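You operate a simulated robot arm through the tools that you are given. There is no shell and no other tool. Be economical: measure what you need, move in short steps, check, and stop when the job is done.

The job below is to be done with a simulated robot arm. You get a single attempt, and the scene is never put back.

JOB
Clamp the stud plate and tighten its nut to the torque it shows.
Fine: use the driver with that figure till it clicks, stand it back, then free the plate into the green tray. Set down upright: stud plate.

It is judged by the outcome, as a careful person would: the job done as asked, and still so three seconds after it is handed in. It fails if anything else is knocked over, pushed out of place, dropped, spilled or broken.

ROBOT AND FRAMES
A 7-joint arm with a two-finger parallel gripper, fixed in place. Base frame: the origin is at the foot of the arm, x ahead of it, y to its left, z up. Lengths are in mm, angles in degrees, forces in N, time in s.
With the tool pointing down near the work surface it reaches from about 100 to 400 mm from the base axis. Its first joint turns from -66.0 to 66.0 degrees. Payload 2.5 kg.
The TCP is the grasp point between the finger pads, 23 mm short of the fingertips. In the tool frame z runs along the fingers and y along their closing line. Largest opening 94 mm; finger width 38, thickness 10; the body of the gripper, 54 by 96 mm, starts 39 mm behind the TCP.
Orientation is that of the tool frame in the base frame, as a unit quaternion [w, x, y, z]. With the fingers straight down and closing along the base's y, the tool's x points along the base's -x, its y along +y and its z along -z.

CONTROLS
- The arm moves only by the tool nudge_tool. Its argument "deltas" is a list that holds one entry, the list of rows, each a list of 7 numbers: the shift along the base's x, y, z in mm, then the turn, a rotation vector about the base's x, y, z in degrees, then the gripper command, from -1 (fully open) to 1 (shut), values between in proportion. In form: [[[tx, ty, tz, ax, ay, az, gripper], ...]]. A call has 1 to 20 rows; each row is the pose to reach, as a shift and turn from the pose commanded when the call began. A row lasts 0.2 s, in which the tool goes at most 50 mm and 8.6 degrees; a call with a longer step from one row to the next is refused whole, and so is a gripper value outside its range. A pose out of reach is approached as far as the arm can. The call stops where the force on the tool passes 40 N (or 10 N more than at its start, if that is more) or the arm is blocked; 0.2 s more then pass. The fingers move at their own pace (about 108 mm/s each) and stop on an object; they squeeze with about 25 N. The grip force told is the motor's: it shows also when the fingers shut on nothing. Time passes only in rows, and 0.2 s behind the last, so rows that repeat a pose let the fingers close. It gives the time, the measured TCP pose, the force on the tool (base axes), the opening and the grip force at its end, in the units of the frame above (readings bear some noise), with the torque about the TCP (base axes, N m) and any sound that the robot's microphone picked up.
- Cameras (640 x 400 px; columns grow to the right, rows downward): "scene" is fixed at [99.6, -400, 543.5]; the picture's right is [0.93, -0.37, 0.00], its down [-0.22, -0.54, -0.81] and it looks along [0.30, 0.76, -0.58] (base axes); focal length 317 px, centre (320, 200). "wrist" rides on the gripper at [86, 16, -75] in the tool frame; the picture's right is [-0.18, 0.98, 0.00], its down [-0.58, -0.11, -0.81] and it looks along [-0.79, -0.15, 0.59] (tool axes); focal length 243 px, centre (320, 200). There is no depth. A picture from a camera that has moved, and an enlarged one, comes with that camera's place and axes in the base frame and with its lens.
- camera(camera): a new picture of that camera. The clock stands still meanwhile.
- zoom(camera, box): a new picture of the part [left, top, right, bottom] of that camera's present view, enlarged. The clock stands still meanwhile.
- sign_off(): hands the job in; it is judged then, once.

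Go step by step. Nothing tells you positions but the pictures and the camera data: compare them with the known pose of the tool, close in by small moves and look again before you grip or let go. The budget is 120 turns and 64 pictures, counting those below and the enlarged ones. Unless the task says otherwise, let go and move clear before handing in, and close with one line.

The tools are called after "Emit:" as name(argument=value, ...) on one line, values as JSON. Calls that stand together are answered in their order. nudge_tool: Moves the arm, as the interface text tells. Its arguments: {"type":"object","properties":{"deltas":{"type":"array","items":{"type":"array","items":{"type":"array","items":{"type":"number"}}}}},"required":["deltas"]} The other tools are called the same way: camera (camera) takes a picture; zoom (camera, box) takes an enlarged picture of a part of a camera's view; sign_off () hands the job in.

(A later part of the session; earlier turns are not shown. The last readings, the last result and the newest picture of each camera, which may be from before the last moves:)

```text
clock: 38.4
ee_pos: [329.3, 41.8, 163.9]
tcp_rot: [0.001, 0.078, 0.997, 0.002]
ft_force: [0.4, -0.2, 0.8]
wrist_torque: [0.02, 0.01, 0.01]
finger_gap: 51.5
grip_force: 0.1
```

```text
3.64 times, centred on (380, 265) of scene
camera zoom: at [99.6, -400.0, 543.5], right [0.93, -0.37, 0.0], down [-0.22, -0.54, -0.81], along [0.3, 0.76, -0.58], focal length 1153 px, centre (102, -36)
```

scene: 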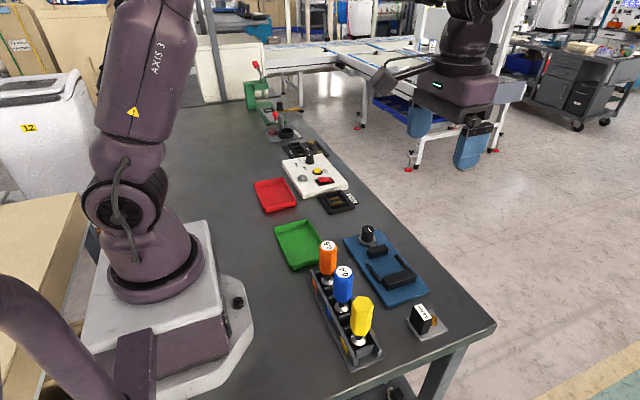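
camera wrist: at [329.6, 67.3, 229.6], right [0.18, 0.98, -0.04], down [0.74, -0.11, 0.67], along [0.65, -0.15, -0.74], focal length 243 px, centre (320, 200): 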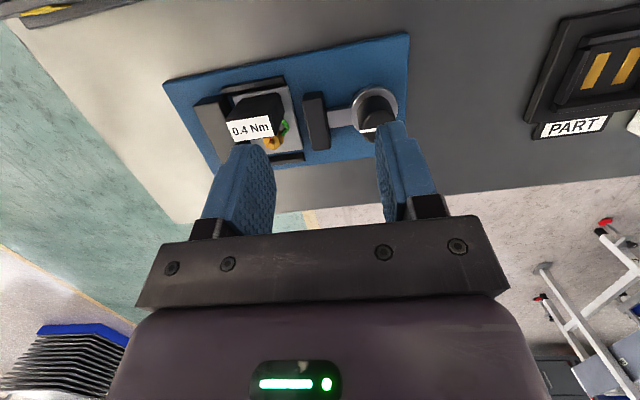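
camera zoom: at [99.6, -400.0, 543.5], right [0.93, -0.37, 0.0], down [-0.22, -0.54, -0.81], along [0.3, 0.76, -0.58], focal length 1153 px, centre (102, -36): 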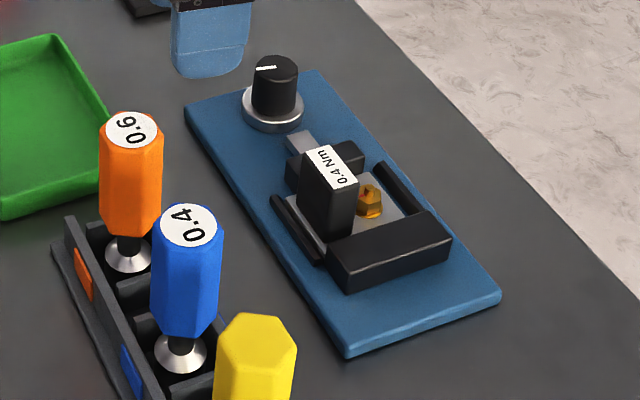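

The plate is clamped against the fixed block. Now for the blue 0.4 driver: I'll move above its estimated spot (278,-60) and square up the wrist.

Emit:
nudge_tool(deltas=[[[-12, -24, 8, 0, 0, 5, -0.4], [-25, -50, 8, 0, 0, 9, -0.4], [-38, -76, 8, 0, 0, 9, -0.4], [-50, -102, 8, 0, 0, 9, -0.4], [-50, -102, 8, 0, 0, 9, -0.4]]])

Emit:
zoom(camera="wrist", box=[200, 20, 460, 220])

Emit:
zoom(camera="scene", box=[270, 200, 410, 360])

```text
clock: 39.5
ee_pos: [279.5, -60.8, 173.7]
tcp_rot: [0.001, 0.002, 1.0, 0.002]
ft_force: [-0.6, 0.4, 0.1]
wrist_torque: [-0.02, -0.02, 0.0]
finger_gap: 65.7
grip_force: 0.1
```

```text
2.00 times, centred on (330, 120) of wrist
camera zoom: at [192.2, -44.1, 247.5], right [0.19, 0.98, 0.0], down [0.58, -0.11, 0.81], along [0.79, -0.15, -0.59], focal length 485 px, centre (300, 360)
```

zoom: 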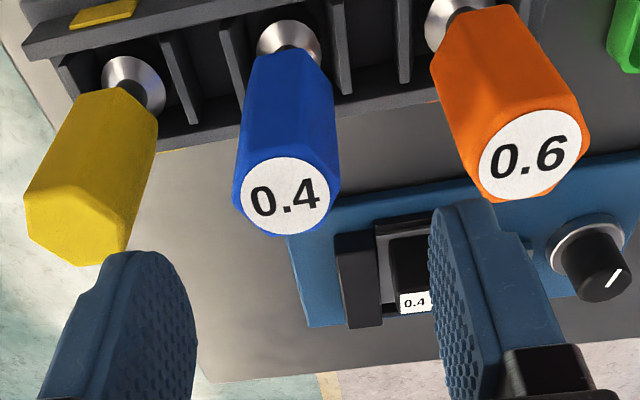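

```text
2.50 times, centred on (340, 280) of scene
camera zoom: at [99.6, -400.0, 543.5], right [0.93, -0.37, 0.0], down [-0.22, -0.54, -0.81], along [0.3, 0.76, -0.58], focal length 793 px, centre (270, 0)
```

zoom: 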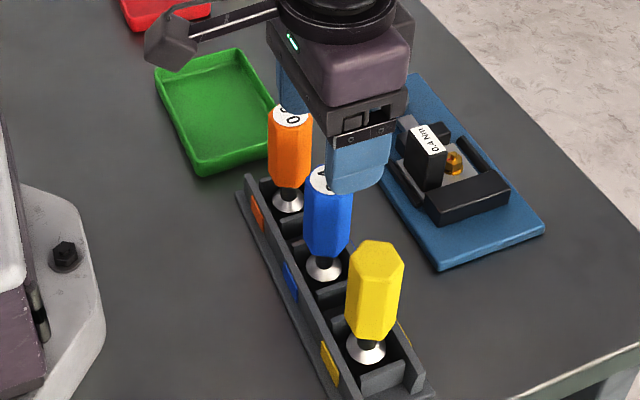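

Blue driver: centre about (276,-64), top at z≈123, with hex flats facing ±x. I'll turn the gripper +90° so it closes along x on the flats, which also leaves room to turn clockwise later.

Emit:
nudge_tool(deltas=[[[-3.5, -3.2, 0, 0, 0, 8, -0.3], [-3.5, -3.2, 0, 0, 0, 16, -0.3], [-3.5, -3.2, 0, 0, 0, 24, -0.3], [-3.5, -3.2, 0, 0, 0, 32, -0.3], [-3.5, -3.2, 0, 0, 0, 40, -0.3], [-3.5, -3.2, 0, 0, 0, 48, -0.3], [-3.5, -3.2, 0, 0, 0, 56, -0.3], [-3.5, -3.2, 0, 0, 0, 64, -0.3], [-3.5, -3.2, 0, 0, 0, 72, -0.3], [-3.5, -3.2, 0, 0, 0, 80, -0.3], [-3.5, -3.2, 0, 0, 0, 88, -0.3], [-3.5, -3.2, 0, 0, 0, 90, -0.3], [-3.5, -3.2, 0, 0, 0, 90, -0.3]]])

Emit:
camera(camera="wrist")

```text
clock: 42.4
ee_pos: [275.4, -63.6, 173.3]
tcp_rot: [-0.001, -0.707, 0.708, 0.003]
ft_force: [-0.3, -0.4, 0.0]
wrist_torque: [-0.02, 0.02, 0.02]
finger_gap: 60.9
grip_force: 0.0
```

```text
22 pictures are left
camera wrist: at [259.1, -149.8, 247.2], right [-0.98, 0.19, 0.0], down [0.11, 0.58, 0.81], along [0.15, 0.79, -0.59], focal length 243 px, centre (320, 200)
```

wrist: 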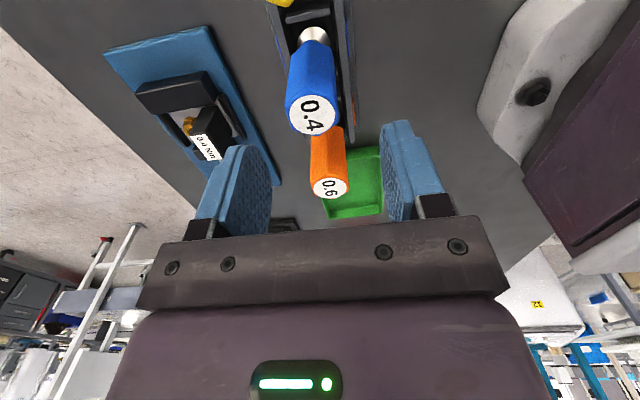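

Side-on sightings give (279.3,-64.5). I'll adjust, descend to grip height and close.

Emit:
nudge_tool(deltas=[[[3.7, -0.9, -20, 0, 0, 0, -0.3], [3.7, -0.9, -45, 0, 0, 0, -0.3], [3.7, -0.9, -65, 0, 0, 0, -0.3], [3.7, -0.9, -78, 0, 0, 0, -0.3], [3.7, -0.9, -78, 0, 0, 0, -0.3]]])

Emit:
zoom(camera="wrist", box=[200, 20, 460, 220])

```text
clock: 43.5
ee_pos: [279.4, -64.1, 95.1]
tcp_rot: [0.0, -0.706, 0.708, 0.001]
ft_force: [0.0, -0.1, -0.5]
wrist_torque: [0.01, -0.01, 0.0]
finger_gap: 61.1
grip_force: 0.1
```

```text
2.00 times, centred on (330, 120) of wrist
camera zoom: at [263.4, -151.3, 169.8], right [-0.98, 0.19, 0.0], down [0.11, 0.58, 0.81], along [0.15, 0.79, -0.59], focal length 485 px, centre (300, 360)
```

zoom: 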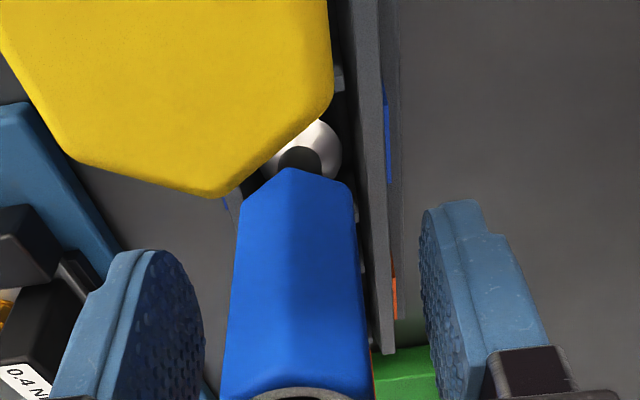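

The blue handle is between the fingers. I'll shift 2 mm in +x and close.

Emit:
nudge_tool(deltas=[[[2, 0, 0, 0, 0, 0, -0.1], [2, 0, 0, 0, 0, 0, 0.2], [2, 0, 0, 0, 0, 0, 0.5], [2, 0, 0, 0, 0, 0, 1], [2, 0, 0, 0, 0, 0, 1]]])

Emit:
nudge_tool(deltas=[[[0, 0, 4, 0, 0, 0, 1], [0, 0, 12, 0, 0, 0, 1], [0, 0, 22, 0, 0, 0, 1], [0, 0, 32, 0, 0, 0, 1], [0, 0, 45, 0, 0, 0, 1], [0, 0, 60, 0, 0, 0, 1], [0, 0, 60, 0, 0, 0, 1]]])

Emit:
zoom(camera="scene", box=[270, 170, 430, 350])

```text
clock: 44.8
ee_pos: [280.8, -64.4, 96.4]
tcp_rot: [-0.002, -0.706, 0.708, 0.003]
ft_force: [-5.5, -1.1, -0.8]
wrist_torque: [-0.14, 0.48, -0.04]
finger_gap: 30.2
grip_force: 25.5
```

```text
clock: 46.4
ee_pos: [281.8, -65.6, 155.6]
tcp_rot: [-0.001, -0.706, 0.708, 0.002]
ft_force: [1.5, -0.5, -1.1]
wrist_torque: [0.0, -0.02, 0.01]
finger_gap: 30.2
grip_force: 25.1
```

```text
2.22 times, centred on (350, 260) of scene
camera zoom: at [99.6, -400.0, 543.5], right [0.93, -0.37, 0.0], down [-0.22, -0.54, -0.81], along [0.3, 0.76, -0.58], focal length 704 px, centre (253, 67)
```

zoom: 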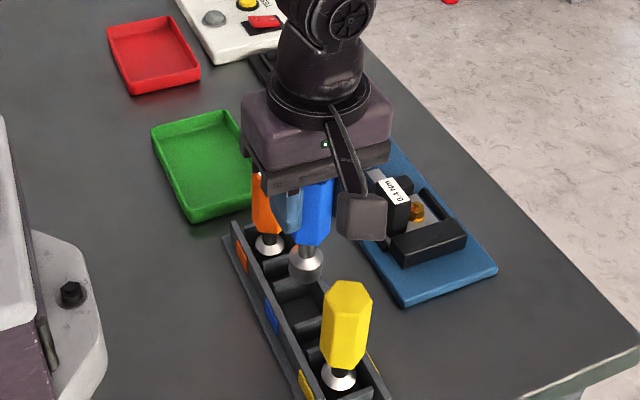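

The driver is held with the socket at its lower end. I'll raise it and carry it to above the nut, at about (427,-13).

Emit:
nudge_tool(deltas=[[[0, 0, 12, 0, 0, 0, 1], [8, 3, 24, 0, 0, 0, 1], [28, 10, 26, 0, 0, 0, 1], [50, 18, 26, 0, 0, 0, 1], [75, 27, 26, 0, 0, 0, 1], [100, 36, 26, 0, 0, 0, 1], [122, 44, 26, 0, 0, 0, 1], [138, 50, 26, 0, 0, 0, 1], [146, 52, 26, 0, 0, 0, 1], [146, 52, 26, 0, 0, 0, 1]]])

Emit:
zoom(camera="wrist", box=[220, 20, 420, 170])

Emit:
zoom(camera="scene", box=[340, 190, 440, 290])

```text
clock: 48.5
ee_pos: [426.8, -11.5, 181.3]
tcp_rot: [-0.002, -0.706, 0.708, 0.002]
ft_force: [0.4, -0.2, -1.1]
wrist_torque: [-0.01, 0.0, 0.01]
finger_gap: 30.1
grip_force: 25.4
```

```text
2.67 times, centred on (320, 95) of wrist
camera zoom: at [410.8, -98.4, 255.1], right [-0.98, 0.19, 0.0], down [0.11, 0.58, 0.81], along [0.15, 0.79, -0.59], focal length 647 px, centre (320, 480)
```

zoom: 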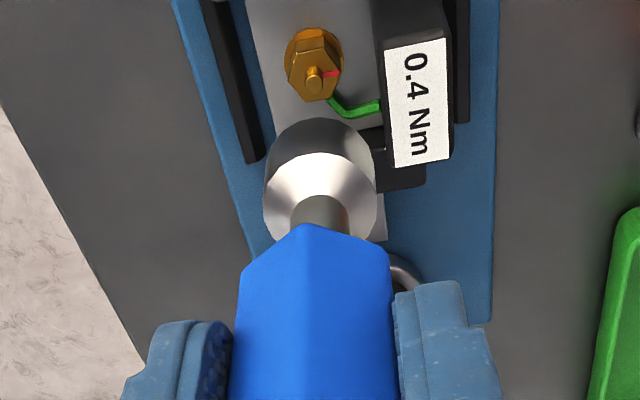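

```text
4.00 times, centred on (390, 240) of scene
camera zoom: at [99.6, -400.0, 543.5], right [0.93, -0.37, 0.0], down [-0.22, -0.54, -0.81], along [0.3, 0.76, -0.58], focal length 1268 px, centre (40, 40)
```

zoom: 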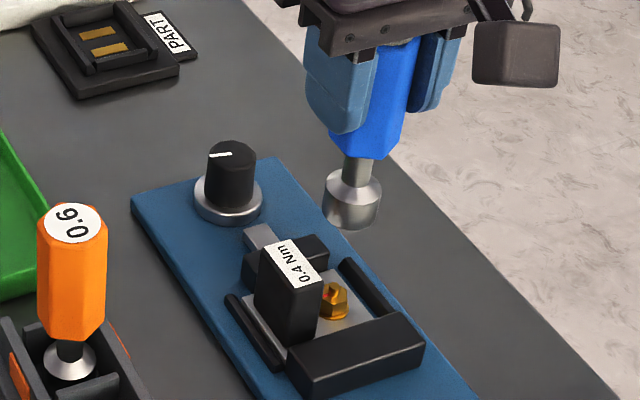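

The socket is about 29 mm wide. Relative to it the nut lies about +2.9 mm in x and +3 mm in y, so it is near (429.8,-8.3). I'll shift and lower close above it.

Emit:
nudge_tool(deltas=[[[2.9, 3.2, -10, 0, 0, 0, 1], [2.9, 3.2, -25, 0, 0, 0, 1], [2.9, 3.2, -40, 0, 0, 0, 1], [2.9, 3.2, -48, 0, 0, 0, 1], [2.9, 3.2, -48, 0, 0, 0, 1]]])

Emit:
zoom(camera="wrist", box=[220, 20, 420, 170])

Emit:
zoom(camera="scene", box=[360, 220, 440, 280])

```text
clock: 49.8
ee_pos: [431.0, -9.0, 132.4]
tcp_rot: [0.0, -0.706, 0.708, 0.001]
ft_force: [-0.5, 0.2, -1.6]
wrist_torque: [-0.03, 0.0, -0.03]
finger_gap: 30.5
grip_force: 25.2
```

```text
2.67 times, centred on (320, 95) of wrist
camera zoom: at [414.1, -95.6, 206.9], right [-0.98, 0.19, 0.0], down [0.11, 0.58, 0.81], along [0.15, 0.79, -0.59], focal length 647 px, centre (320, 480)
```

zoom: 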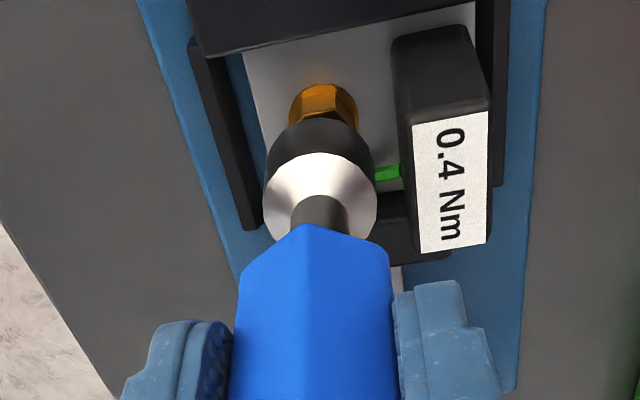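

```text
6.67 times, centred on (400, 250) of scene
camera zoom: at [99.6, -400.0, 543.5], right [0.93, -0.37, 0.0], down [-0.22, -0.54, -0.81], along [0.3, 0.76, -0.58], focal length 2114 px, centre (-213, -133)
```

zoom: 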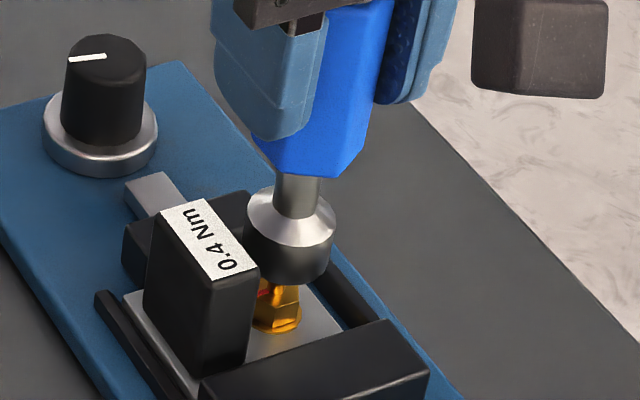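

Re-measuring against the nut's flange puts the nut about (-1.8,-2.8) from the socket axis. I'll correct, lower a bit and check.

Emit:
nudge_tool(deltas=[[[-1.8, -2.8, 0, 0, 0, 0, 1], [-1.8, -2.8, -5, 0, 0, 0, 1], [-1.8, -2.8, -9, 0, 0, 0, 1], [-1.8, -2.8, -9, 0, 0, 0, 1]]])

Emit:
zoom(camera="scene", box=[370, 230, 430, 275])

Emit:
zoom(camera="wrist", box=[260, 20, 380, 110])

```text
clock: 50.8
ee_pos: [428.9, -12.3, 123.4]
tcp_rot: [-0.001, -0.706, 0.708, 0.001]
ft_force: [0.3, 0.8, -1.1]
wrist_torque: [0.04, 0.02, 0.02]
finger_gap: 30.1
grip_force: 25.4
```

```text
8.89 times, centred on (400, 252) of scene
camera zoom: at [99.6, -400.0, 543.5], right [0.93, -0.37, 0.0], down [-0.22, -0.54, -0.81], along [0.3, 0.76, -0.58], focal length 2818 px, centre (-391, -267)
```

zoom: 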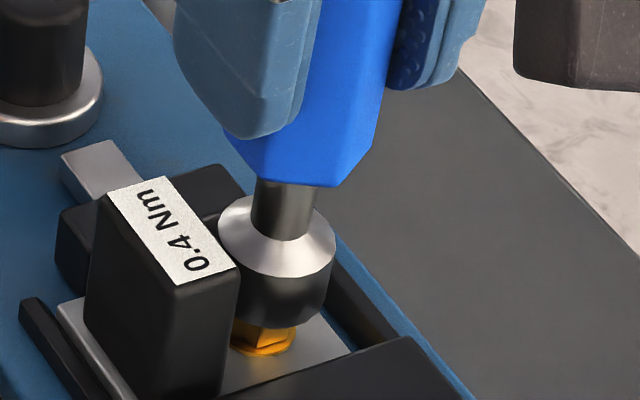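

```text
4.44 times, centred on (320, 65) of wrist
camera zoom: at [412.3, -98.4, 197.7], right [-0.98, 0.19, 0.0], down [0.11, 0.58, 0.81], along [0.15, 0.79, -0.59], focal length 1078 px, centre (320, 800)
```

zoom: 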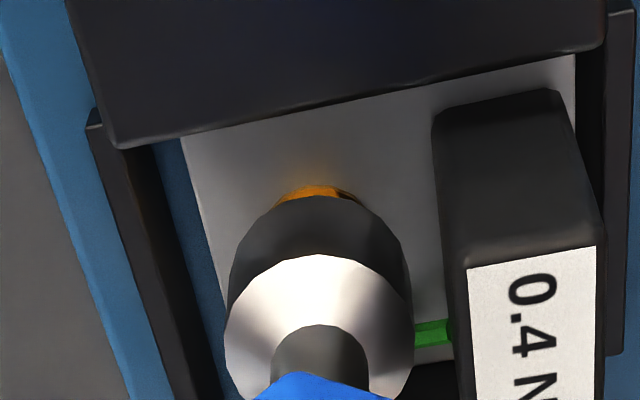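

It's nearly coaxial: the nut is about +1.3 mm in y and 0 in x. I'll correct and lower gently onto the nut.

Emit:
nudge_tool(deltas=[[[0, 1.3, 0, 0, 0, 0, 1], [0, 1.3, -3, 0, 0, 0, 1], [0, 1.3, -6, 0, 0, 0, 1], [0, 1.3, -8, 0, 0, 0, 1], [0, 1.3, -10, 0, 0, 0, 1], [0, 1.3, -12, 0, 0, 0, 1]]])

```text
clock: 52.1
ee_pos: [428.4, -10.1, 111.7]
tcp_rot: [-0.001, -0.706, 0.708, 0.002]
ft_force: [0.0, -0.4, -1.3]
wrist_torque: [0.0, 0.0, 0.0]
finger_gap: 29.8
grip_force: 24.4
```

No contact yet, so the socket is going over the nut. I'll go further down in small steps.

Emit:
nudge_tool(deltas=[[[0, 0, -1, 0, 0, 0, 1], [0, 0, -2, 0, 0, 0, 1], [0, 0, -3, 0, 0, 0, 1], [0, 0, -4, 0, 0, 0, 1], [0, 0, -4, 0, 0, 0, 1]]])

Emit:
zoom(camera="scene", box=[370, 230, 430, 275])

```text
clock: 53.4
ee_pos: [428.9, -11.3, 107.2]
tcp_rot: [-0.002, -0.705, 0.709, 0.001]
ft_force: [-0.7, 0.9, -1.3]
wrist_torque: [-0.01, -0.02, 0.02]
finger_gap: 30.0
grip_force: 25.0
```

```text
8.89 times, centred on (400, 252) of scene
camera zoom: at [99.6, -400.0, 543.5], right [0.93, -0.37, 0.0], down [-0.22, -0.54, -0.81], along [0.3, 0.76, -0.58], focal length 2818 px, centre (-391, -267)
```

zoom: 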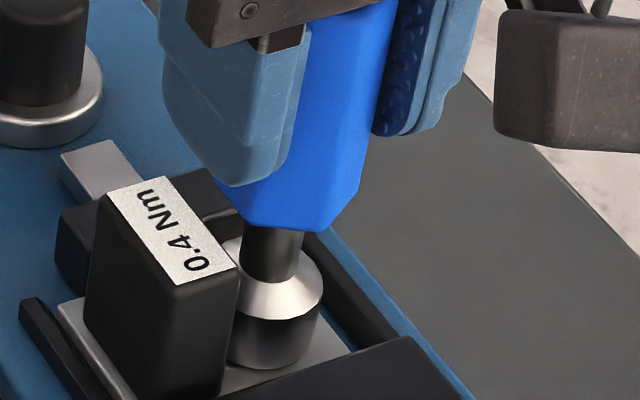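

The socket has swallowed the nut and is close to the plate. I'll come down to light contact.

Emit:
nudge_tool(deltas=[[[0, 0, -1, 0, 0, 0, 1], [0, 0, -2, 0, 0, 0, 1], [0, 0, -2, 0, 0, 0, 1]]])

```text
clock: 54.1
ee_pos: [428.8, -10.5, 107.0]
tcp_rot: [-0.001, -0.706, 0.709, 0.001]
ft_force: [-5.1, -0.3, 18.2]
wrist_torque: [-0.06, 0.39, 0.02]
finger_gap: 30.2
grip_force: 24.7
```

The socket is seated with 18 N. I'll ease slightly and turn clockwise, listening for the click.

Emit:
nudge_tool(deltas=[[[0, 0, 1, 0, 0, -5, 1], [0, 0, 1, 0, 0, -10, 1], [0, 0, 1, 0, 0, -15, 1], [0, 0, 1, 0, 0, -20, 1], [0, 0, 1, 0, 0, -25, 1], [0, 0, 1, 0, 0, -30, 1]]])

```text
clock: 55.5
ee_pos: [427.6, -10.7, 106.1]
tcp_rot: [0.0, -0.498, 0.867, 0.003]
ft_force: [0.8, 1.3, 7.0]
wrist_torque: [0.04, -0.21, 0.09]
finger_gap: 29.8
grip_force: 25.3
```

There is light torque and the socket has settled. I'll keep turning.

Emit:
nudge_tool(deltas=[[[0, 0, 0, 0, 0, -5, 1], [0, 0, 0, 0, 0, -10, 1], [0, 0, 0, 0, 0, -15, 1], [0, 0, 0, 0, 0, -20, 1], [0, 0, 0, 0, 0, -25, 1], [0, 0, 0, 0, 0, -30, 1]]])

```text
clock: 57.0
ee_pos: [428.8, -10.3, 106.8]
tcp_rot: [0.0, -0.257, 0.966, 0.002]
ft_force: [0.7, 0.0, 5.0]
wrist_torque: [-0.01, -0.14, 0.03]
finger_gap: 30.1
grip_force: 24.9
```

The nut is still running free. I'll continue with a touch more down-force.

Emit:
nudge_tool(deltas=[[[0, 0, -0.7, 0, 0, -5, 1], [0, 0, -0.7, 0, 0, -10, 1], [0, 0, -0.7, 0, 0, -15, 1], [0, 0, -0.7, 0, 0, -20, 1], [0, 0, -0.7, 0, 0, -25, 1], [0, 0, -0.7, 0, 0, -30, 1], [0, 0, -0.7, 0, 0, -35, 1], [0, 0, -0.7, 0, 0, -40, 1]]])

Emit:
zoom(camera="scene", box=[350, 200, 450, 275])

```text
clock: 58.8
ee_pos: [428.9, -11.0, 105.7]
tcp_rot: [0.002, 0.089, 0.996, 0.001]
ft_force: [4.6, -0.4, 14.1]
wrist_torque: [-0.24, -0.34, 0.25]
finger_gap: 30.3
grip_force: 25.2
```

```text
5.33 times, centred on (400, 238) of scene
camera zoom: at [99.5, -400.0, 543.5], right [0.93, -0.37, 0.0], down [-0.22, -0.54, -0.81], along [0.3, 0.76, -0.58], focal length 1691 px, centre (-107, 0)
```

zoom: 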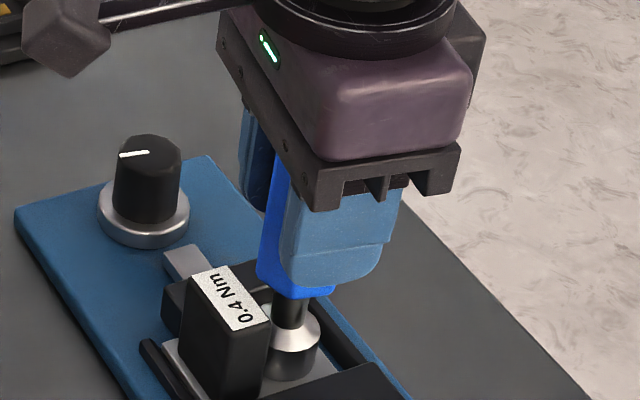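

The torque is rising (0.25 N m), so the nut is tightening. I'll go on in small steps until the click.

Emit:
nudge_tool(deltas=[[[0, 0, 0, 0, 0, -4, 1], [0, 0, 0, 0, 0, -8, 1], [0, 0, 0, 0, 0, -12, 1]]])

```text
clock: 59.5
ee_pos: [429.5, -10.0, 106.2]
tcp_rot: [0.0, 0.193, 0.981, 0.002]
ft_force: [2.8, 0.7, 9.2]
wrist_torque: [-0.02, -0.31, 0.33]
finger_gap: 30.4
grip_force: 24.9
```

Emit:
nudge_tool(deltas=[[[0, 0, 0, 0, 0, -3, 1], [0, 0, 0, 0, 0, -6, 1], [0, 0, 0, 0, 0, -9, 1]]])

```text
clock: 60.4
ee_pos: [428.2, -11.1, 105.9]
tcp_rot: [0.002, 0.268, 0.963, 0.001]
ft_force: [2.1, -1.7, 9.5]
wrist_torque: [-0.27, -0.14, 0.33]
finger_gap: 30.2
grip_force: 25.1
```

It's holding at 0.33 N m with no click yet. A bit more.

Emit:
nudge_tool(deltas=[[[0, 0, 0, 0, 0, -3, 1], [0, 0, 0, 0, 0, -6, 1], [0, 0, 0, 0, 0, -9, 1], [0, 0, 0, 0, 0, -12, 1]]])

```text
clock: 61.4
ee_pos: [428.9, -10.7, 106.1]
tcp_rot: [0.001, 0.369, 0.93, 0.001]
ft_force: [2.0, -1.9, 10.4]
wrist_torque: [-0.28, -0.15, 0.42]
finger_gap: 30.1
grip_force: 24.7
```

Emit:
nudge_tool(deltas=[[[0, 0, 0, 0, 0, -3, 1], [0, 0, 0, 0, 0, -6, 1]]])

```text
clock: 62.0
ee_pos: [428.6, -10.8, 106.0]
tcp_rot: [0.001, 0.416, 0.909, 0.001]
ft_force: [0.8, -2.3, 15.2]
wrist_torque: [-0.29, 0.0, 0.21]
finger_gap: 30.1
grip_force: 25.3
```

The torque fell to 0.21 with no sound reported, so it may have slipped in the fingers. I'll turn a little more and listen.

Emit:
nudge_tool(deltas=[[[0, 0, 0, 0, 0, -3, 1], [0, 0, 0, 0, 0, -6, 1], [0, 0, 0, 0, 0, -9, 1]]])

Emit:
zoom(camera="scene", box=[350, 200, 450, 275])

```text
clock: 62.8
ee_pos: [428.5, -11.8, 105.6]
tcp_rot: [0.001, 0.487, 0.873, 0.0]
ft_force: [0.9, -4.0, 18.8]
wrist_torque: [-0.37, 0.11, 0.18]
finger_gap: 30.0
grip_force: 24.8
```

```text
5.33 times, centred on (400, 238) of scene
camera zoom: at [99.5, -400.0, 543.5], right [0.93, -0.37, 0.0], down [-0.22, -0.54, -0.81], along [0.3, 0.76, -0.58], focal length 1691 px, centre (-107, 0)
```

zoom: 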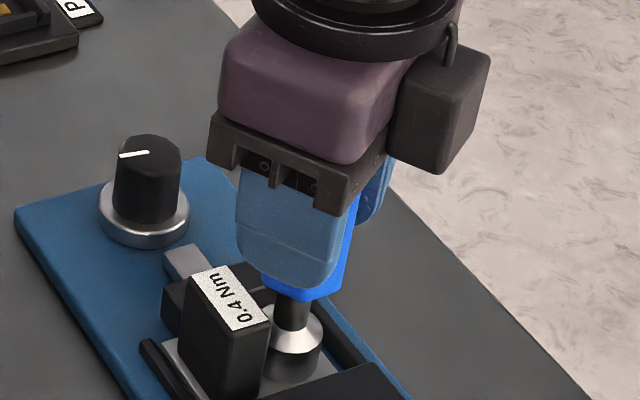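

No sound yet, and the handle looks seated between the pads. I'll keep turning gently.

Emit:
nudge_tool(deltas=[[[0, 1, 0.3, 0, 0, -4, 1], [0, 1, 0.3, 0, 0, -8, 1], [0, 1, 0.3, 0, 0, -12, 1], [0, 1, 0.3, 0, 0, -16, 1]]])

```text
clock: 63.8
ee_pos: [429.2, -10.2, 106.8]
tcp_rot: [0.0, 0.603, 0.798, 0.001]
ft_force: [-0.8, 0.0, 12.0]
wrist_torque: [-0.03, 0.2, 0.1]
finger_gap: 30.3
grip_force: 24.7
```

Emit:
nudge_tool(deltas=[[[0, 0, 0, 0, 0, -5, 1], [0, 0, 0, 0, 0, -10, 1], [0, 0, 0, 0, 0, -15, 1], [0, 0, 0, 0, 0, -20, 1]]])

Emit:
zoom(camera="wrist", box=[220, 20, 420, 170])

```text
clock: 64.8
ee_pos: [429.4, -9.8, 105.8]
tcp_rot: [0.001, 0.733, 0.681, 0.0]
ft_force: [-0.6, -0.5, 1.5]
wrist_torque: [0.0, 0.03, 0.01]
finger_gap: 30.2
grip_force: 25.5
```

```text
2.67 times, centred on (320, 95) of wrist
camera zoom: at [450.8, 75.8, 180.5], right [0.97, -0.26, 0.0], down [-0.15, -0.57, 0.81], along [-0.21, -0.78, -0.59], focal length 647 px, centre (320, 480)
```

zoom: 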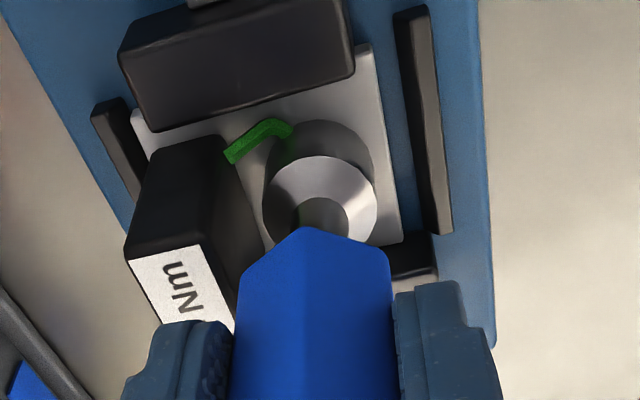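

The torque has vanished along with the down-force. I'll press lightly again and turn to see whether it still engages.

Emit:
nudge_tool(deltas=[[[0, 0, -1, 0, 0, 0, 1], [0, 0, -1.5, 0, 0, -4, 1], [0, 0, -1.5, 0, 0, -8, 1], [0, 0, -1.5, 0, 0, -12, 1], [0, 0, -1.5, 0, 0, -16, 1]]])

```text
clock: 66.0
ee_pos: [429.9, -10.5, 105.1]
tcp_rot: [0.002, 0.82, 0.572, 0.001]
ft_force: [-3.0, -4.1, 23.0]
wrist_torque: [-0.03, 0.3, 0.31]
finger_gap: 30.3
grip_force: 25.4
```

It engages again at 0.31 N m. I'll continue.

Emit:
nudge_tool(deltas=[[[0, 0, 0, 0, 0, -4, 1], [0, 0, 0, 0, 0, -8, 1], [0, 0, 0, 0, 0, -12, 1], [0, 0, 0, 0, 0, -16, 1]]])

```text
clock: 67.0
ee_pos: [428.4, -9.5, 104.9]
tcp_rot: [0.001, 0.892, 0.453, 0.001]
ft_force: [-5.0, 3.3, 19.6]
wrist_torque: [0.54, 0.2, 0.1]
finger_gap: 30.1
grip_force: 25.0
```

The torque keeps rising and falling about every 60°, which suggests something is slipping. I'll lift off and look at the nut.

Emit:
nudge_tool(deltas=[[[0, 0, 4, 0, 0, 0, 1], [0, 0, 14, 0, 0, 0, 1], [0, 0, 28, 0, 0, 0, 1], [0, 0, 45, 0, 0, 0, 1], [0, 0, 60, 0, 0, 0, 1], [0, 0, 60, 0, 0, 0, 1]]])

Emit:
zoom(camera="wrist", box=[220, 10, 420, 160])

```text
clock: 68.3
ee_pos: [428.6, -9.8, 165.2]
tcp_rot: [0.002, 0.892, 0.452, 0.0]
ft_force: [-0.6, -0.6, -1.9]
wrist_torque: [0.03, 0.0, 0.01]
finger_gap: 30.3
grip_force: 25.0
```

```text
2.67 times, centred on (320, 85) of wrist
camera zoom: at [492.7, 50.5, 239.6], right [0.68, -0.73, 0.0], down [-0.43, -0.4, 0.81], along [-0.59, -0.55, -0.59], focal length 647 px, centre (320, 507)
```

zoom: 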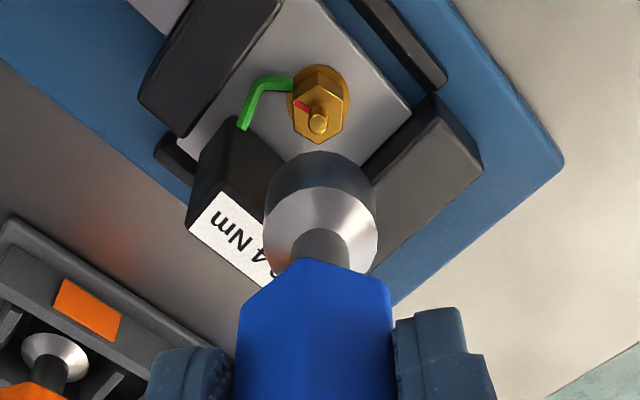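

The nut has turned about 80–90° (red mark), so it was driven, but I heard no click. I'll turn the wrist back while lifted, re-seat with more down-force and try again.

Emit:
nudge_tool(deltas=[[[0, 0, 0, 0, 0, 8.2, 1], [0, 0, 0, 0, 0, 16.4, 1], [0, 0, 0, 0, 0, 24.6, 1], [0, 0, 0, 0, 0, 32.8, 1], [0, 0, 0, 0, 0, 41, 1], [0, 0, 0, 0, 0, 49.2, 1], [0, 0, 0, 0, 0, 57.4, 1], [0, 0, 0, 0, 0, 65.6, 1], [0, 0, 0, 0, 0, 73.8, 1], [0, 0, 0, 0, 0, 82, 1], [0, 0, 0, 0, 0, 90.2, 1], [0, 0, 0, 0, 0, 98.4, 1], [0, 0, 0, 0, 0, 106.6, 1], [0, 0, 0, 0, 0, 114.8, 1], [0, 0, 0, 0, 0, 123, 1], [0, 0, 0, 0, 0, 131.2, 1], [0, 0, 0, 0, 0, 139.4, 1], [0, 0, 0, 0, 0, 147, 1], [0, 0, 0, 0, 0, 147, 1]]])

Emit:
nudge_tool(deltas=[[[0.3, -0.7, -15, 0, 0, 0, 1], [0.3, -0.7, -30, 0, 0, 0, 1], [0.3, -0.7, -42, 0, 0, 0, 1], [0.3, -0.7, -50, 0, 0, 0, 1], [0.3, -0.7, -54, 0, 0, 0, 1], [0.3, -0.7, -54, 0, 0, 0, 1]]])

```text
clock: 72.3
ee_pos: [430.5, -9.4, 164.4]
tcp_rot: [-0.001, -0.181, 0.983, 0.002]
ft_force: [0.3, 0.3, -1.5]
wrist_torque: [0.0, 0.01, -0.01]
finger_gap: 30.1
grip_force: 24.9
```

```text
clock: 73.8
ee_pos: [428.3, -11.6, 109.6]
tcp_rot: [-0.001, -0.18, 0.984, 0.002]
ft_force: [0.6, 0.1, -1.6]
wrist_torque: [-0.01, 0.04, -0.01]
finger_gap: 30.5
grip_force: 25.0
```

I'm back over the nut. Lowering to contact.

Emit:
nudge_tool(deltas=[[[0, 0, -1, 0, 0, 0, 1], [0, 0, -2, 0, 0, 0, 1], [0, 0, -3, 0, 0, 0, 1], [0, 0, -4, 0, 0, 0, 1], [0, 0, -5, 0, 0, 0, 1]]])

```text
clock: 75.0
ee_pos: [429.0, -9.9, 105.8]
tcp_rot: [0.0, -0.18, 0.984, 0.002]
ft_force: [-0.5, 0.5, -2.9]
wrist_torque: [-0.02, 0.0, -0.02]
finger_gap: 30.2
grip_force: 25.2
```

Emit:
nudge_tool(deltas=[[[0, 0, -1, 0, 0, 0, 1], [0, 0, -2, 0, 0, 0, 1], [0, 0, -3, 0, 0, 0, 1], [0, 0, -4, 0, 0, 0, 1], [0, 0, -4, 0, 0, 0, 1]]])

```text
clock: 76.2
ee_pos: [431.0, -10.7, 102.9]
tcp_rot: [0.002, -0.181, 0.984, 0.001]
ft_force: [-0.4, 1.2, 23.5]
wrist_torque: [0.04, -0.19, -0.01]
finger_gap: 30.3
grip_force: 24.7
```

Contact came about 3–4 mm deeper than the first time, so it looks properly seated. Turning clockwise.

Emit:
nudge_tool(deltas=[[[0, 0, 0.5, 0, 0, -4, 1], [0, 0, 0.5, 0, 0, -8, 1], [0, 0, 0.5, 0, 0, -12, 1], [0, 0, 0.5, 0, 0, -16, 1], [0, 0, 0.5, 0, 0, -20, 1]]])

```text
clock: 77.3
ee_pos: [428.8, -10.4, 103.1]
tcp_rot: [0.0, -0.007, 1.0, 0.001]
ft_force: [2.0, -1.9, 13.7]
wrist_torque: [-0.28, -0.2, 0.48]
finger_gap: 30.4
grip_force: 24.9
```

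The torque is already 0.48 N m, so it's firmly engaged. A few more degrees.

Emit:
nudge_tool(deltas=[[[0, 0, 0, 0, 0, -3, 1], [0, 0, 0, 0, 0, -6, 1], [0, 0, 0, 0, 0, -9, 1]]])

```text
clock: 78.2
ee_pos: [428.9, -10.3, 101.8]
tcp_rot: [0.0, 0.072, 0.997, 0.0]
ft_force: [0.7, -3.8, 12.3]
wrist_torque: [-0.37, 0.01, 0.39]
finger_gap: 30.1
grip_force: 25.3
```

Emit:
nudge_tool(deltas=[[[0, 0, 0, 0, 0, -4, 1], [0, 0, 0, 0, 0, -8, 1], [0, 0, 0, 0, 0, -12, 1]]])

Emit:
zoom(camera="wrist", box=[220, 50, 420, 200])

```text
clock: 79.0
ee_pos: [429.8, -10.0, 102.1]
tcp_rot: [0.0, 0.176, 0.984, 0.002]
ft_force: [0.9, -0.8, 8.3]
wrist_torque: [-0.18, 0.03, 0.09]
finger_gap: 29.8
grip_force: 25.4
```

```text
2.67 times, centred on (320, 125) of wrist
camera zoom: at [353.1, 35.0, 176.7], right [0.51, 0.86, 0.0], down [0.51, -0.31, 0.81], along [0.69, -0.41, -0.59], focal length 647 px, centre (320, 400)
```

zoom: 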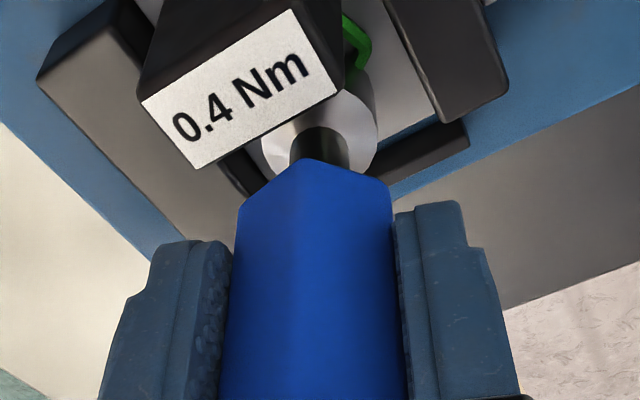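

The handle is not slipping in the pads, since its flats are still aligned. I'll press more firmly and keep turning, watching the readings.

Emit:
nudge_tool(deltas=[[[-0.5, 0, -1, 0, 0, -4, 1], [-0.5, 0, -1.5, 0, 0, -8, 1], [-0.5, 0, -1.5, 0, 0, -12, 1]]])

Emit:
nudge_tool(deltas=[[[0, 0, 0, 0, 0, -4, 1], [0, 0, 0, 0, 0, -8, 1]]])

Emit:
nudge_tool(deltas=[[[0, 0, 0, 0, 0, -4, 1], [0, 0, 0, 0, 0, -8, 1]]])

Emit:
nudge_tool(deltas=[[[0, 0, 0, 0, 0, -4, 1], [0, 0, 0, 0, 0, -8, 1]]])

```text
clock: 79.8
ee_pos: [429.6, -10.6, 101.8]
tcp_rot: [0.002, 0.278, 0.961, 0.002]
ft_force: [1.6, -4.3, 21.0]
wrist_torque: [-0.42, 0.11, 0.12]
finger_gap: 30.0
grip_force: 24.5
```

```text
clock: 80.3
ee_pos: [427.7, -10.2, 101.1]
tcp_rot: [0.001, 0.345, 0.939, 0.001]
ft_force: [1.4, -5.6, 21.0]
wrist_torque: [-0.41, 0.04, 0.1]
finger_gap: 30.1
grip_force: 25.2
```

```text
clock: 81.0
ee_pos: [428.0, -10.5, 100.7]
tcp_rot: [0.001, 0.409, 0.913, 0.001]
ft_force: [-2.6, -5.6, 21.6]
wrist_torque: [-0.28, 0.22, 0.51]
finger_gap: 30.3
grip_force: 25.3
```

```text
clock: 81.5
ee_pos: [428.3, -10.5, 100.1]
tcp_rot: [0.0, 0.471, 0.882, 0.0]
ft_force: [-1.9, -1.9, 16.2]
wrist_torque: [-0.09, 0.25, 0.32]
finger_gap: 30.2
grip_force: 25.2
```

The peaks repeat near 0.5 N m. I need to know whether the nut itself moved, so I'll lift and look at its red mark again.

Emit:
nudge_tool(deltas=[[[0, 0, 4, 0, 0, 0, 1], [0, 0, 14, 0, 0, 0, 1], [0, 0, 28, 0, 0, 0, 1], [0, 0, 45, 0, 0, 0, 1], [0, 0, 60, 0, 0, 0, 1], [0, 0, 60, 0, 0, 0, 1]]])

Emit:
zoom(camera="wrist", box=[250, 0, 390, 105])

```text
clock: 83.0
ee_pos: [428.3, -9.8, 160.6]
tcp_rot: [0.0, 0.471, 0.882, 0.002]
ft_force: [0.3, 0.4, -1.1]
wrist_torque: [0.03, 0.0, 0.0]
finger_gap: 30.1
grip_force: 25.3
```

```text
3.81 times, centred on (320, 52) of wrist
camera zoom: at [393.5, 70.5, 235.5], right [0.92, 0.39, 0.0], down [0.23, -0.54, 0.81], along [0.32, -0.74, -0.59], focal length 924 px, centre (320, 762)
```

zoom: 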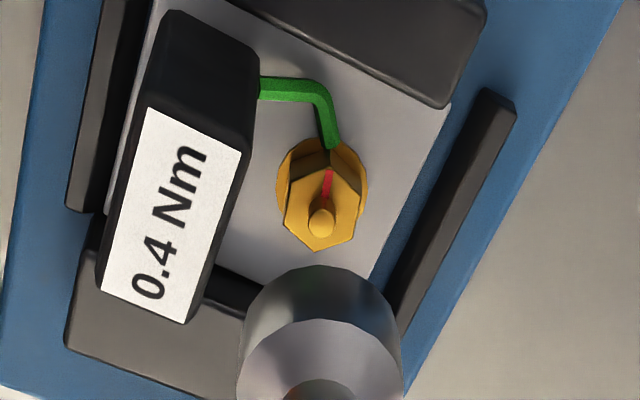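

The nut's red mark now points straight at the green pointer and hasn't moved since the first run, so it is home. To be sure of a proper click I'll reseat lightly, centred 0.8 mm toward -y, and turn slowly.

Emit:
nudge_tool(deltas=[[[0, -0.8, -15, 0, 0, 0, 1], [0, -0.8, -30, 0, 0, 0, 1], [0, -0.8, -44, 0, 0, 0, 1], [0, -0.8, -52, 0, 0, 0, 1], [0, -0.8, -56, 0, 0, 0, 1], [0, -0.8, -58, 0, 0, 0, 1], [0, -0.8, -59, 0, 0, 0, 1], [0, -0.8, -60, 0, 0, 0, 1]]])

Emit:
nudge_tool(deltas=[[[0, 0, -0.5, 0, 0, -4, 1], [0, 0, -0.5, 0, 0, -8, 1], [0, 0, -0.5, 0, 0, -12, 1], [0, 0, -0.5, 0, 0, -16, 1]]])

```text
clock: 84.8
ee_pos: [429.7, -10.7, 102.0]
tcp_rot: [0.001, 0.47, 0.882, 0.001]
ft_force: [-3.1, -0.4, 8.3]
wrist_torque: [-0.15, 0.28, -0.05]
finger_gap: 32.2
grip_force: 24.6
```

```text
clock: 85.8
ee_pos: [429.5, -12.2, 99.9]
tcp_rot: [0.002, 0.589, 0.808, 0.003]
ft_force: [2.3, -0.8, 6.0]
wrist_torque: [-0.1, -0.18, 0.17]
finger_gap: 29.9
grip_force: 25.4
```

Emit:
nudge_tool(deltas=[[[0, 0.5, 0, 0, 0, -2, 1], [0, 0.5, 0, 0, 0, -4, 1], [0, 0.5, 0, 0, 0, -6, 1]]])

Emit:
nudge_tool(deltas=[[[0, 0, 0, 0, 0, -2, 1], [0, 0, 0, 0, 0, -4, 1], [0, 0, 0, 0, 0, -6, 1]]])

Emit:
nudge_tool(deltas=[[[0, 0, 0, 0, 0, -2, 1], [0, 0, 0, 0, 0, -4, 1], [0, 0, 0, 0, 0, -6, 1]]])

Emit:
nudge_tool(deltas=[[[0, 0, 0, 0, 0, -2, 1], [0, 0, 0, 0, 0, -4, 1], [0, 0, 0, 0, 0, -6, 1]]])

```text
clock: 86.5
ee_pos: [429.3, -9.5, 100.4]
tcp_rot: [0.001, 0.63, 0.776, 0.001]
ft_force: [2.9, -0.6, 7.7]
wrist_torque: [-0.12, -0.21, 0.33]
finger_gap: 29.9
grip_force: 24.8
```

```text
clock: 87.3
ee_pos: [428.9, -10.2, 100.0]
tcp_rot: [0.003, 0.671, 0.742, 0.001]
ft_force: [3.6, -1.8, 8.1]
wrist_torque: [-0.21, -0.21, 0.44]
finger_gap: 30.1
grip_force: 24.9
```

```text
clock: 88.2
ee_pos: [428.7, -10.9, 100.5]
tcp_rot: [0.002, 0.708, 0.706, 0.001]
ft_force: [3.8, -1.4, 8.5]
wrist_torque: [-0.27, -0.16, 0.04]
finger_gap: 29.9
grip_force: 24.9
```

```text
clock: 89.0
ee_pos: [428.9, -10.4, 100.3]
tcp_rot: [0.001, 0.743, 0.669, 0.001]
ft_force: [2.3, -2.6, 8.6]
wrist_torque: [-0.28, -0.14, 0.42]
finger_gap: 29.9
grip_force: 25.2
```

This time the torque built to 0.44, broke to 0.04 and rebuilt to 0.42 within 12°, which is how a click clutch behaves. One more slow step to confirm.

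Emit:
nudge_tool(deltas=[[[0, 0, 0, 0, 0, -1, 1], [0, 0, 0, 0, 0, -2, 1], [0, 0, 0, 0, 0, -3, 1], [0, 0, 0, 0, 0, -4, 1]]])

```text
clock: 90.0
ee_pos: [428.7, -10.4, 100.2]
tcp_rot: [0.001, 0.768, 0.641, 0.0]
ft_force: [0.2, -3.0, 9.2]
wrist_torque: [-0.32, 0.08, 0.04]
finger_gap: 30.3
grip_force: 25.5
```

The clutch breaks at about 0.4 each time and the nut mark is on the pointer, so tightening is done. I'll lift off and carry the driver back above its slot.

Emit:
nudge_tool(deltas=[[[0, 0, 4, 0, 0, 0, 1], [0, 0, 14, 0, 0, 0, 1], [0, 0, 30, 0, 0, 2, 1], [0, 0, 55, 0, 0, 6, 1], [0, 0, 80, 0, 0, 10, 1], [-20, -7, 80, 0, 0, 10, 1], [-45, -16, 80, 0, 0, 10, 1], [-72, -26, 80, 0, 0, 10, 1], [-99, -36, 80, 0, 0, 10, 1], [-125, -46, 80, 0, 0, 10, 1], [-142, -52, 80, 0, 0, 10, 1], [-147, -54, 80, 0, 0, 10, 1], [-147, -54, 80, 0, 0, 10, 1], [-147, -54, 70, 0, 0, 10, 1], [-147, -54, 55, 0, 0, 10, 1], [-147, -54, 55, 0, 0, 10, 1]]])

Emit:
zoom(camera="wrist", box=[220, 0, 420, 150])

Emit:
zoom(camera="scene", box=[290, 220, 410, 350])

```text
clock: 93.3
ee_pos: [282.1, -64.6, 155.5]
tcp_rot: [0.001, 0.708, 0.706, 0.001]
ft_force: [1.2, -0.3, -2.7]
wrist_torque: [0.0, -0.03, 0.01]
finger_gap: 29.9
grip_force: 24.8
```

```text
2.67 times, centred on (320, 75) of wrist
camera zoom: at [297.2, 22.0, 229.8], right [0.98, -0.19, 0.0], down [-0.11, -0.58, 0.81], along [-0.15, -0.79, -0.59], focal length 647 px, centre (320, 533)
```

zoom: 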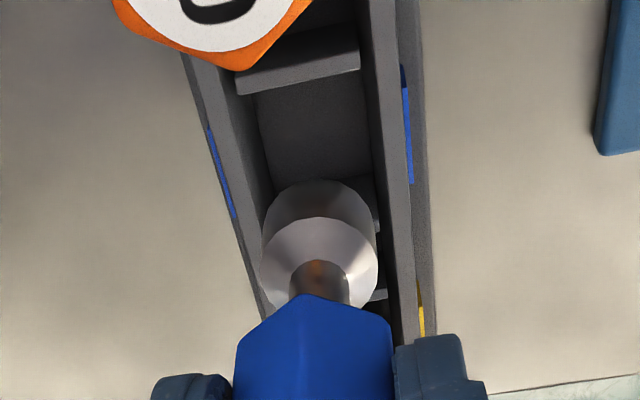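

```text
3.08 times, centred on (350, 285) of scene
camera zoom: at [99.6, -400.0, 543.5], right [0.93, -0.37, 0.0], down [-0.22, -0.54, -0.81], along [0.3, 0.76, -0.58], focal length 976 px, centre (228, -62)
```

zoom: 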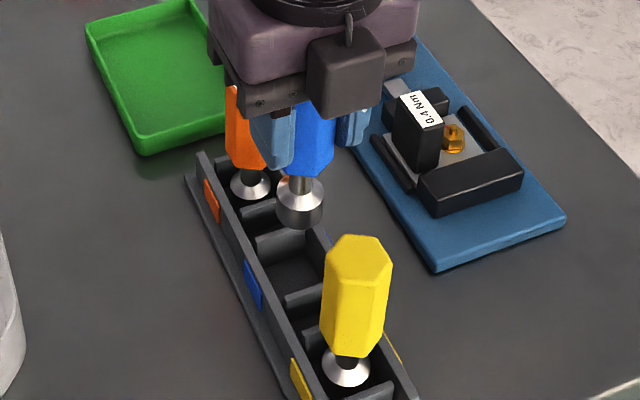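

The driver hangs over the blue-tagged slot, matching the pick pose. I'll lower it in.

Emit:
nudge_tool(deltas=[[[-0.5, -0.2, -12, 0, 0, 0, 1], [-0.5, -0.2, -24, 0, 0, 0, 1], [-0.5, -0.2, -36, 0, 0, 0, 1], [-0.5, -0.2, -46, 0, 0, 0, 1], [-0.5, -0.2, -54, 0, 0, 0, 1], [-0.5, -0.2, -57, 0, 0, 0, 1], [-0.5, -0.2, -57, 0, 0, 0, 1]]])

```text
clock: 95.0
ee_pos: [280.4, -64.0, 98.5]
tcp_rot: [0.001, 0.708, 0.706, 0.001]
ft_force: [-2.1, -1.5, -0.6]
wrist_torque: [-0.06, 0.22, 0.03]
finger_gap: 30.1
grip_force: 25.1
```

Emit:
nudge_tool(deltas=[[[0, 0, -1, 0, 0, 0, 1], [0, 0, -2, 0, 0, 0, 1], [0, 0, -3, 0, 0, 0, 1], [0, 0, -4, 0, 0, 0, 1], [0, 0, -5, 0, 0, 0, 1]]])

```text
clock: 96.2
ee_pos: [280.1, -63.1, 92.9]
tcp_rot: [0.0, 0.709, 0.706, 0.0]
ft_force: [-5.7, 0.9, 0.2]
wrist_torque: [0.01, 0.45, -0.01]
finger_gap: 30.1
grip_force: 25.8
```

Emit:
nudge_tool(deltas=[[[-0.7, 0, -1, 0, 0, 0, 1], [-0.7, 0, -2, 0, 0, 0, 1], [-0.7, 0, -3, 0, 0, 0, 1], [-0.7, 0, -4, 0, 0, 0, 1]]])

```text
clock: 97.2
ee_pos: [281.4, -64.7, 89.0]
tcp_rot: [0.001, 0.708, 0.706, 0.001]
ft_force: [-3.0, -0.4, -0.4]
wrist_torque: [0.01, 0.22, -0.01]
finger_gap: 30.2
grip_force: 25.4
```

Emit:
nudge_tool(deltas=[[[0, 0, -1, 0, 0, 0, 1], [0, 0, -2, 0, 0, 0, 1], [0, 0, -3, 0, 0, 0, 1]]])

Emit:
zoom(camera="scene", box=[300, 230, 400, 320])

```text
clock: 98.0
ee_pos: [280.4, -64.2, 87.0]
tcp_rot: [0.001, 0.708, 0.706, 0.001]
ft_force: [-7.9, 3.2, 23.8]
wrist_torque: [-0.01, 0.57, 0.06]
finger_gap: 30.3
grip_force: 24.6
```

```text
4.44 times, centred on (350, 275) of scene
camera zoom: at [99.6, -400.0, 543.5], right [0.93, -0.37, 0.0], down [-0.22, -0.54, -0.81], along [0.3, 0.76, -0.58], focal length 1409 px, centre (187, -133)
```

zoom: 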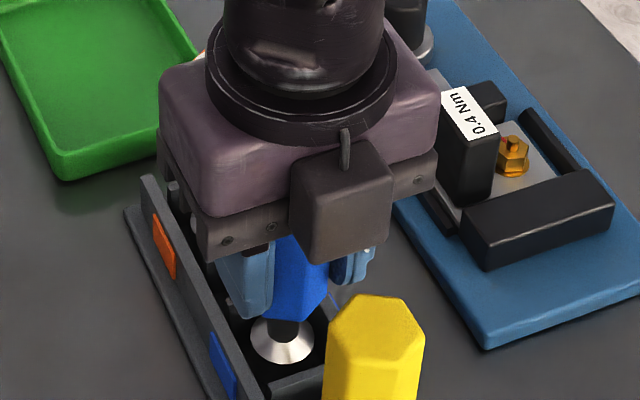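

It's on the slot floor. I'll ease off, open the fingers a little and rise straight up.

Emit:
nudge_tool(deltas=[[[-0.7, 0, 1.5, 0, 0, 0, 1], [-0.7, 0, 1.5, 0, 0, 0, 0.2], [-0.7, 0, 1.5, 0, 0, 0, 0], [-0.7, 0, 1.5, 0, 0, 0, -0.1], [-0.7, 0, 15, 0, 0, 0, -0.1], [-0.7, 0, 40, 0, 0, 0, -0.1], [-0.7, 0, 75, 0, 0, 0, -0.1], [-0.7, 0, 90, 0, 0, 0, -0.1]]])

Emit:
camera(camera="scene")

```text
clock: 99.8
ee_pos: [280.7, -63.4, 176.5]
tcp_rot: [0.001, 0.708, 0.706, 0.0]
ft_force: [0.3, -0.5, -0.7]
wrist_torque: [0.02, 0.03, 0.04]
finger_gap: 51.6
grip_force: 0.1
```

```text
3 pictures are left
```

scene: 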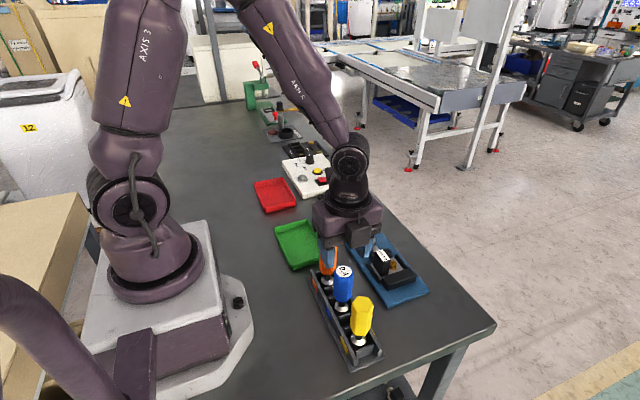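

The blue driver stands upright in its slot. Next I'll go back to the knob at about (419.3,91.2), keeping the -90° wrist so I can turn it anticlockwise.

Emit:
nudge_tool(deltas=[[[20, 23, 0, 0, 0, 0, -0.2], [45, 50, 0, 0, 0, 0, -0.2], [72, 80, 0, 0, 0, 0, -0.2], [99, 110, 0, 0, 0, 0, -0.2], [124, 138, 0, 0, 0, 0, -0.2], [138.7, 154.6, 0, 0, 0, 0, -0.2], [138.7, 154.6, -30, 0, 0, 0, -0.2], [138.7, 154.6, -65, 0, 0, 0, -0.2], [138.7, 154.6, -85, 0, 0, 0, -0.2], [138.7, 154.6, -85, 0, 0, 0, -0.2]]])

```text
clock: 102.0
ee_pos: [419.3, 89.4, 91.9]
tcp_rot: [0.001, 0.708, 0.706, 0.001]
ft_force: [1.0, -0.3, -0.3]
wrist_torque: [-0.03, 0.0, 0.01]
finger_gap: 56.3
grip_force: 0.1
```

Emit:
nudge_tool(deltas=[[[0, 0.5, -15, 0, 0, 0, -0.2], [0, 0.5, -30, 0, 0, 0, -0.2], [0, 0.5, -42, 0, 0, 0, -0.2], [0, 0.5, -47, 0, 0, 0, -0.2], [0, 0.5, -47, 0, 0, 0, 0.1], [0, 0.5, -47, 0, 0, 0, 0.4], [0, 0.5, -47, 0, 0, 0, 1], [0, 0.5, -47, 0, 0, 0, 1]]])

Emit:
nudge_tool(deltas=[[[0, 0, 0, 0, 0, 6, 1], [0, 0, 0, 0, 0, 12, 1], [0, 0, 0, 0, 0, 18, 1], [0, 0, 0, 0, 0, 24, 1]]])

```text
clock: 103.8
ee_pos: [419.7, 90.3, 45.0]
tcp_rot: [0.002, 0.708, 0.706, 0.002]
ft_force: [21.7, 1.5, -11.7]
wrist_torque: [0.1, 0.8, -0.04]
finger_gap: 30.0
grip_force: 45.1
```

```text
clock: 104.8
ee_pos: [421.1, 89.8, 45.1]
tcp_rot: [0.002, 0.546, 0.838, 0.002]
ft_force: [26.2, -1.8, -7.9]
wrist_torque: [0.6, 1.03, -0.02]
finger_gap: 29.9
grip_force: 45.0
```

The knob is turning freely. I'll shift +1.5 in x to relieve the side load and keep turning anticlockwise.

Emit:
nudge_tool(deltas=[[[1.5, 0, 0, 0, 0, 0, 1], [1.5, 0, 0, 0, 0, 6, 1], [1.5, 0, 0, 0, 0, 12, 1], [1.5, 0, 0, 0, 0, 18, 1], [1.5, 0, 0, 0, 0, 24, 1], [1.5, 0, 0, 0, 0, 30, 1], [1.5, 0, 0, 0, 0, 36, 1]]])

```text
clock: 106.3
ee_pos: [419.8, 89.5, 44.3]
tcp_rot: [0.0, 0.26, 0.966, 0.002]
ft_force: [-2.4, -6.7, 24.9]
wrist_torque: [-0.52, 0.49, -0.02]
finger_gap: 29.9
grip_force: 44.9
```

Emit:
nudge_tool(deltas=[[[0, 0, 0.5, 0, 0, 6, 1], [0, 0, 0.5, 0, 0, 12, 1], [0, 0, 0.5, 0, 0, 18, 1], [0, 0, 0.5, 0, 0, 24, 1], [0, 0, 0.5, 0, 0, 30, 1]]])

```text
clock: 107.5
ee_pos: [419.7, 89.8, 44.8]
tcp_rot: [0.0, 0.0, 1.0, 0.001]
ft_force: [-1.4, -7.4, 14.4]
wrist_torque: [-0.62, 0.24, -0.06]
finger_gap: 30.0
grip_force: 45.4
```

90° has been undone with little torque. I'll turn a bit more toward the open stop.

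Emit:
nudge_tool(deltas=[[[0, 0, 0, 0, 0, 6, 1], [0, 0, 0, 0, 0, 12, 1], [0, 0, 0, 0, 0, 18, 1]]])

```text
clock: 108.3
ee_pos: [420.1, 89.5, 44.2]
tcp_rot: [-0.001, -0.154, 0.988, 0.002]
ft_force: [-0.3, -6.7, 1.1]
wrist_torque: [-0.55, 0.08, -0.93]
finger_gap: 28.9
grip_force: 45.6
```

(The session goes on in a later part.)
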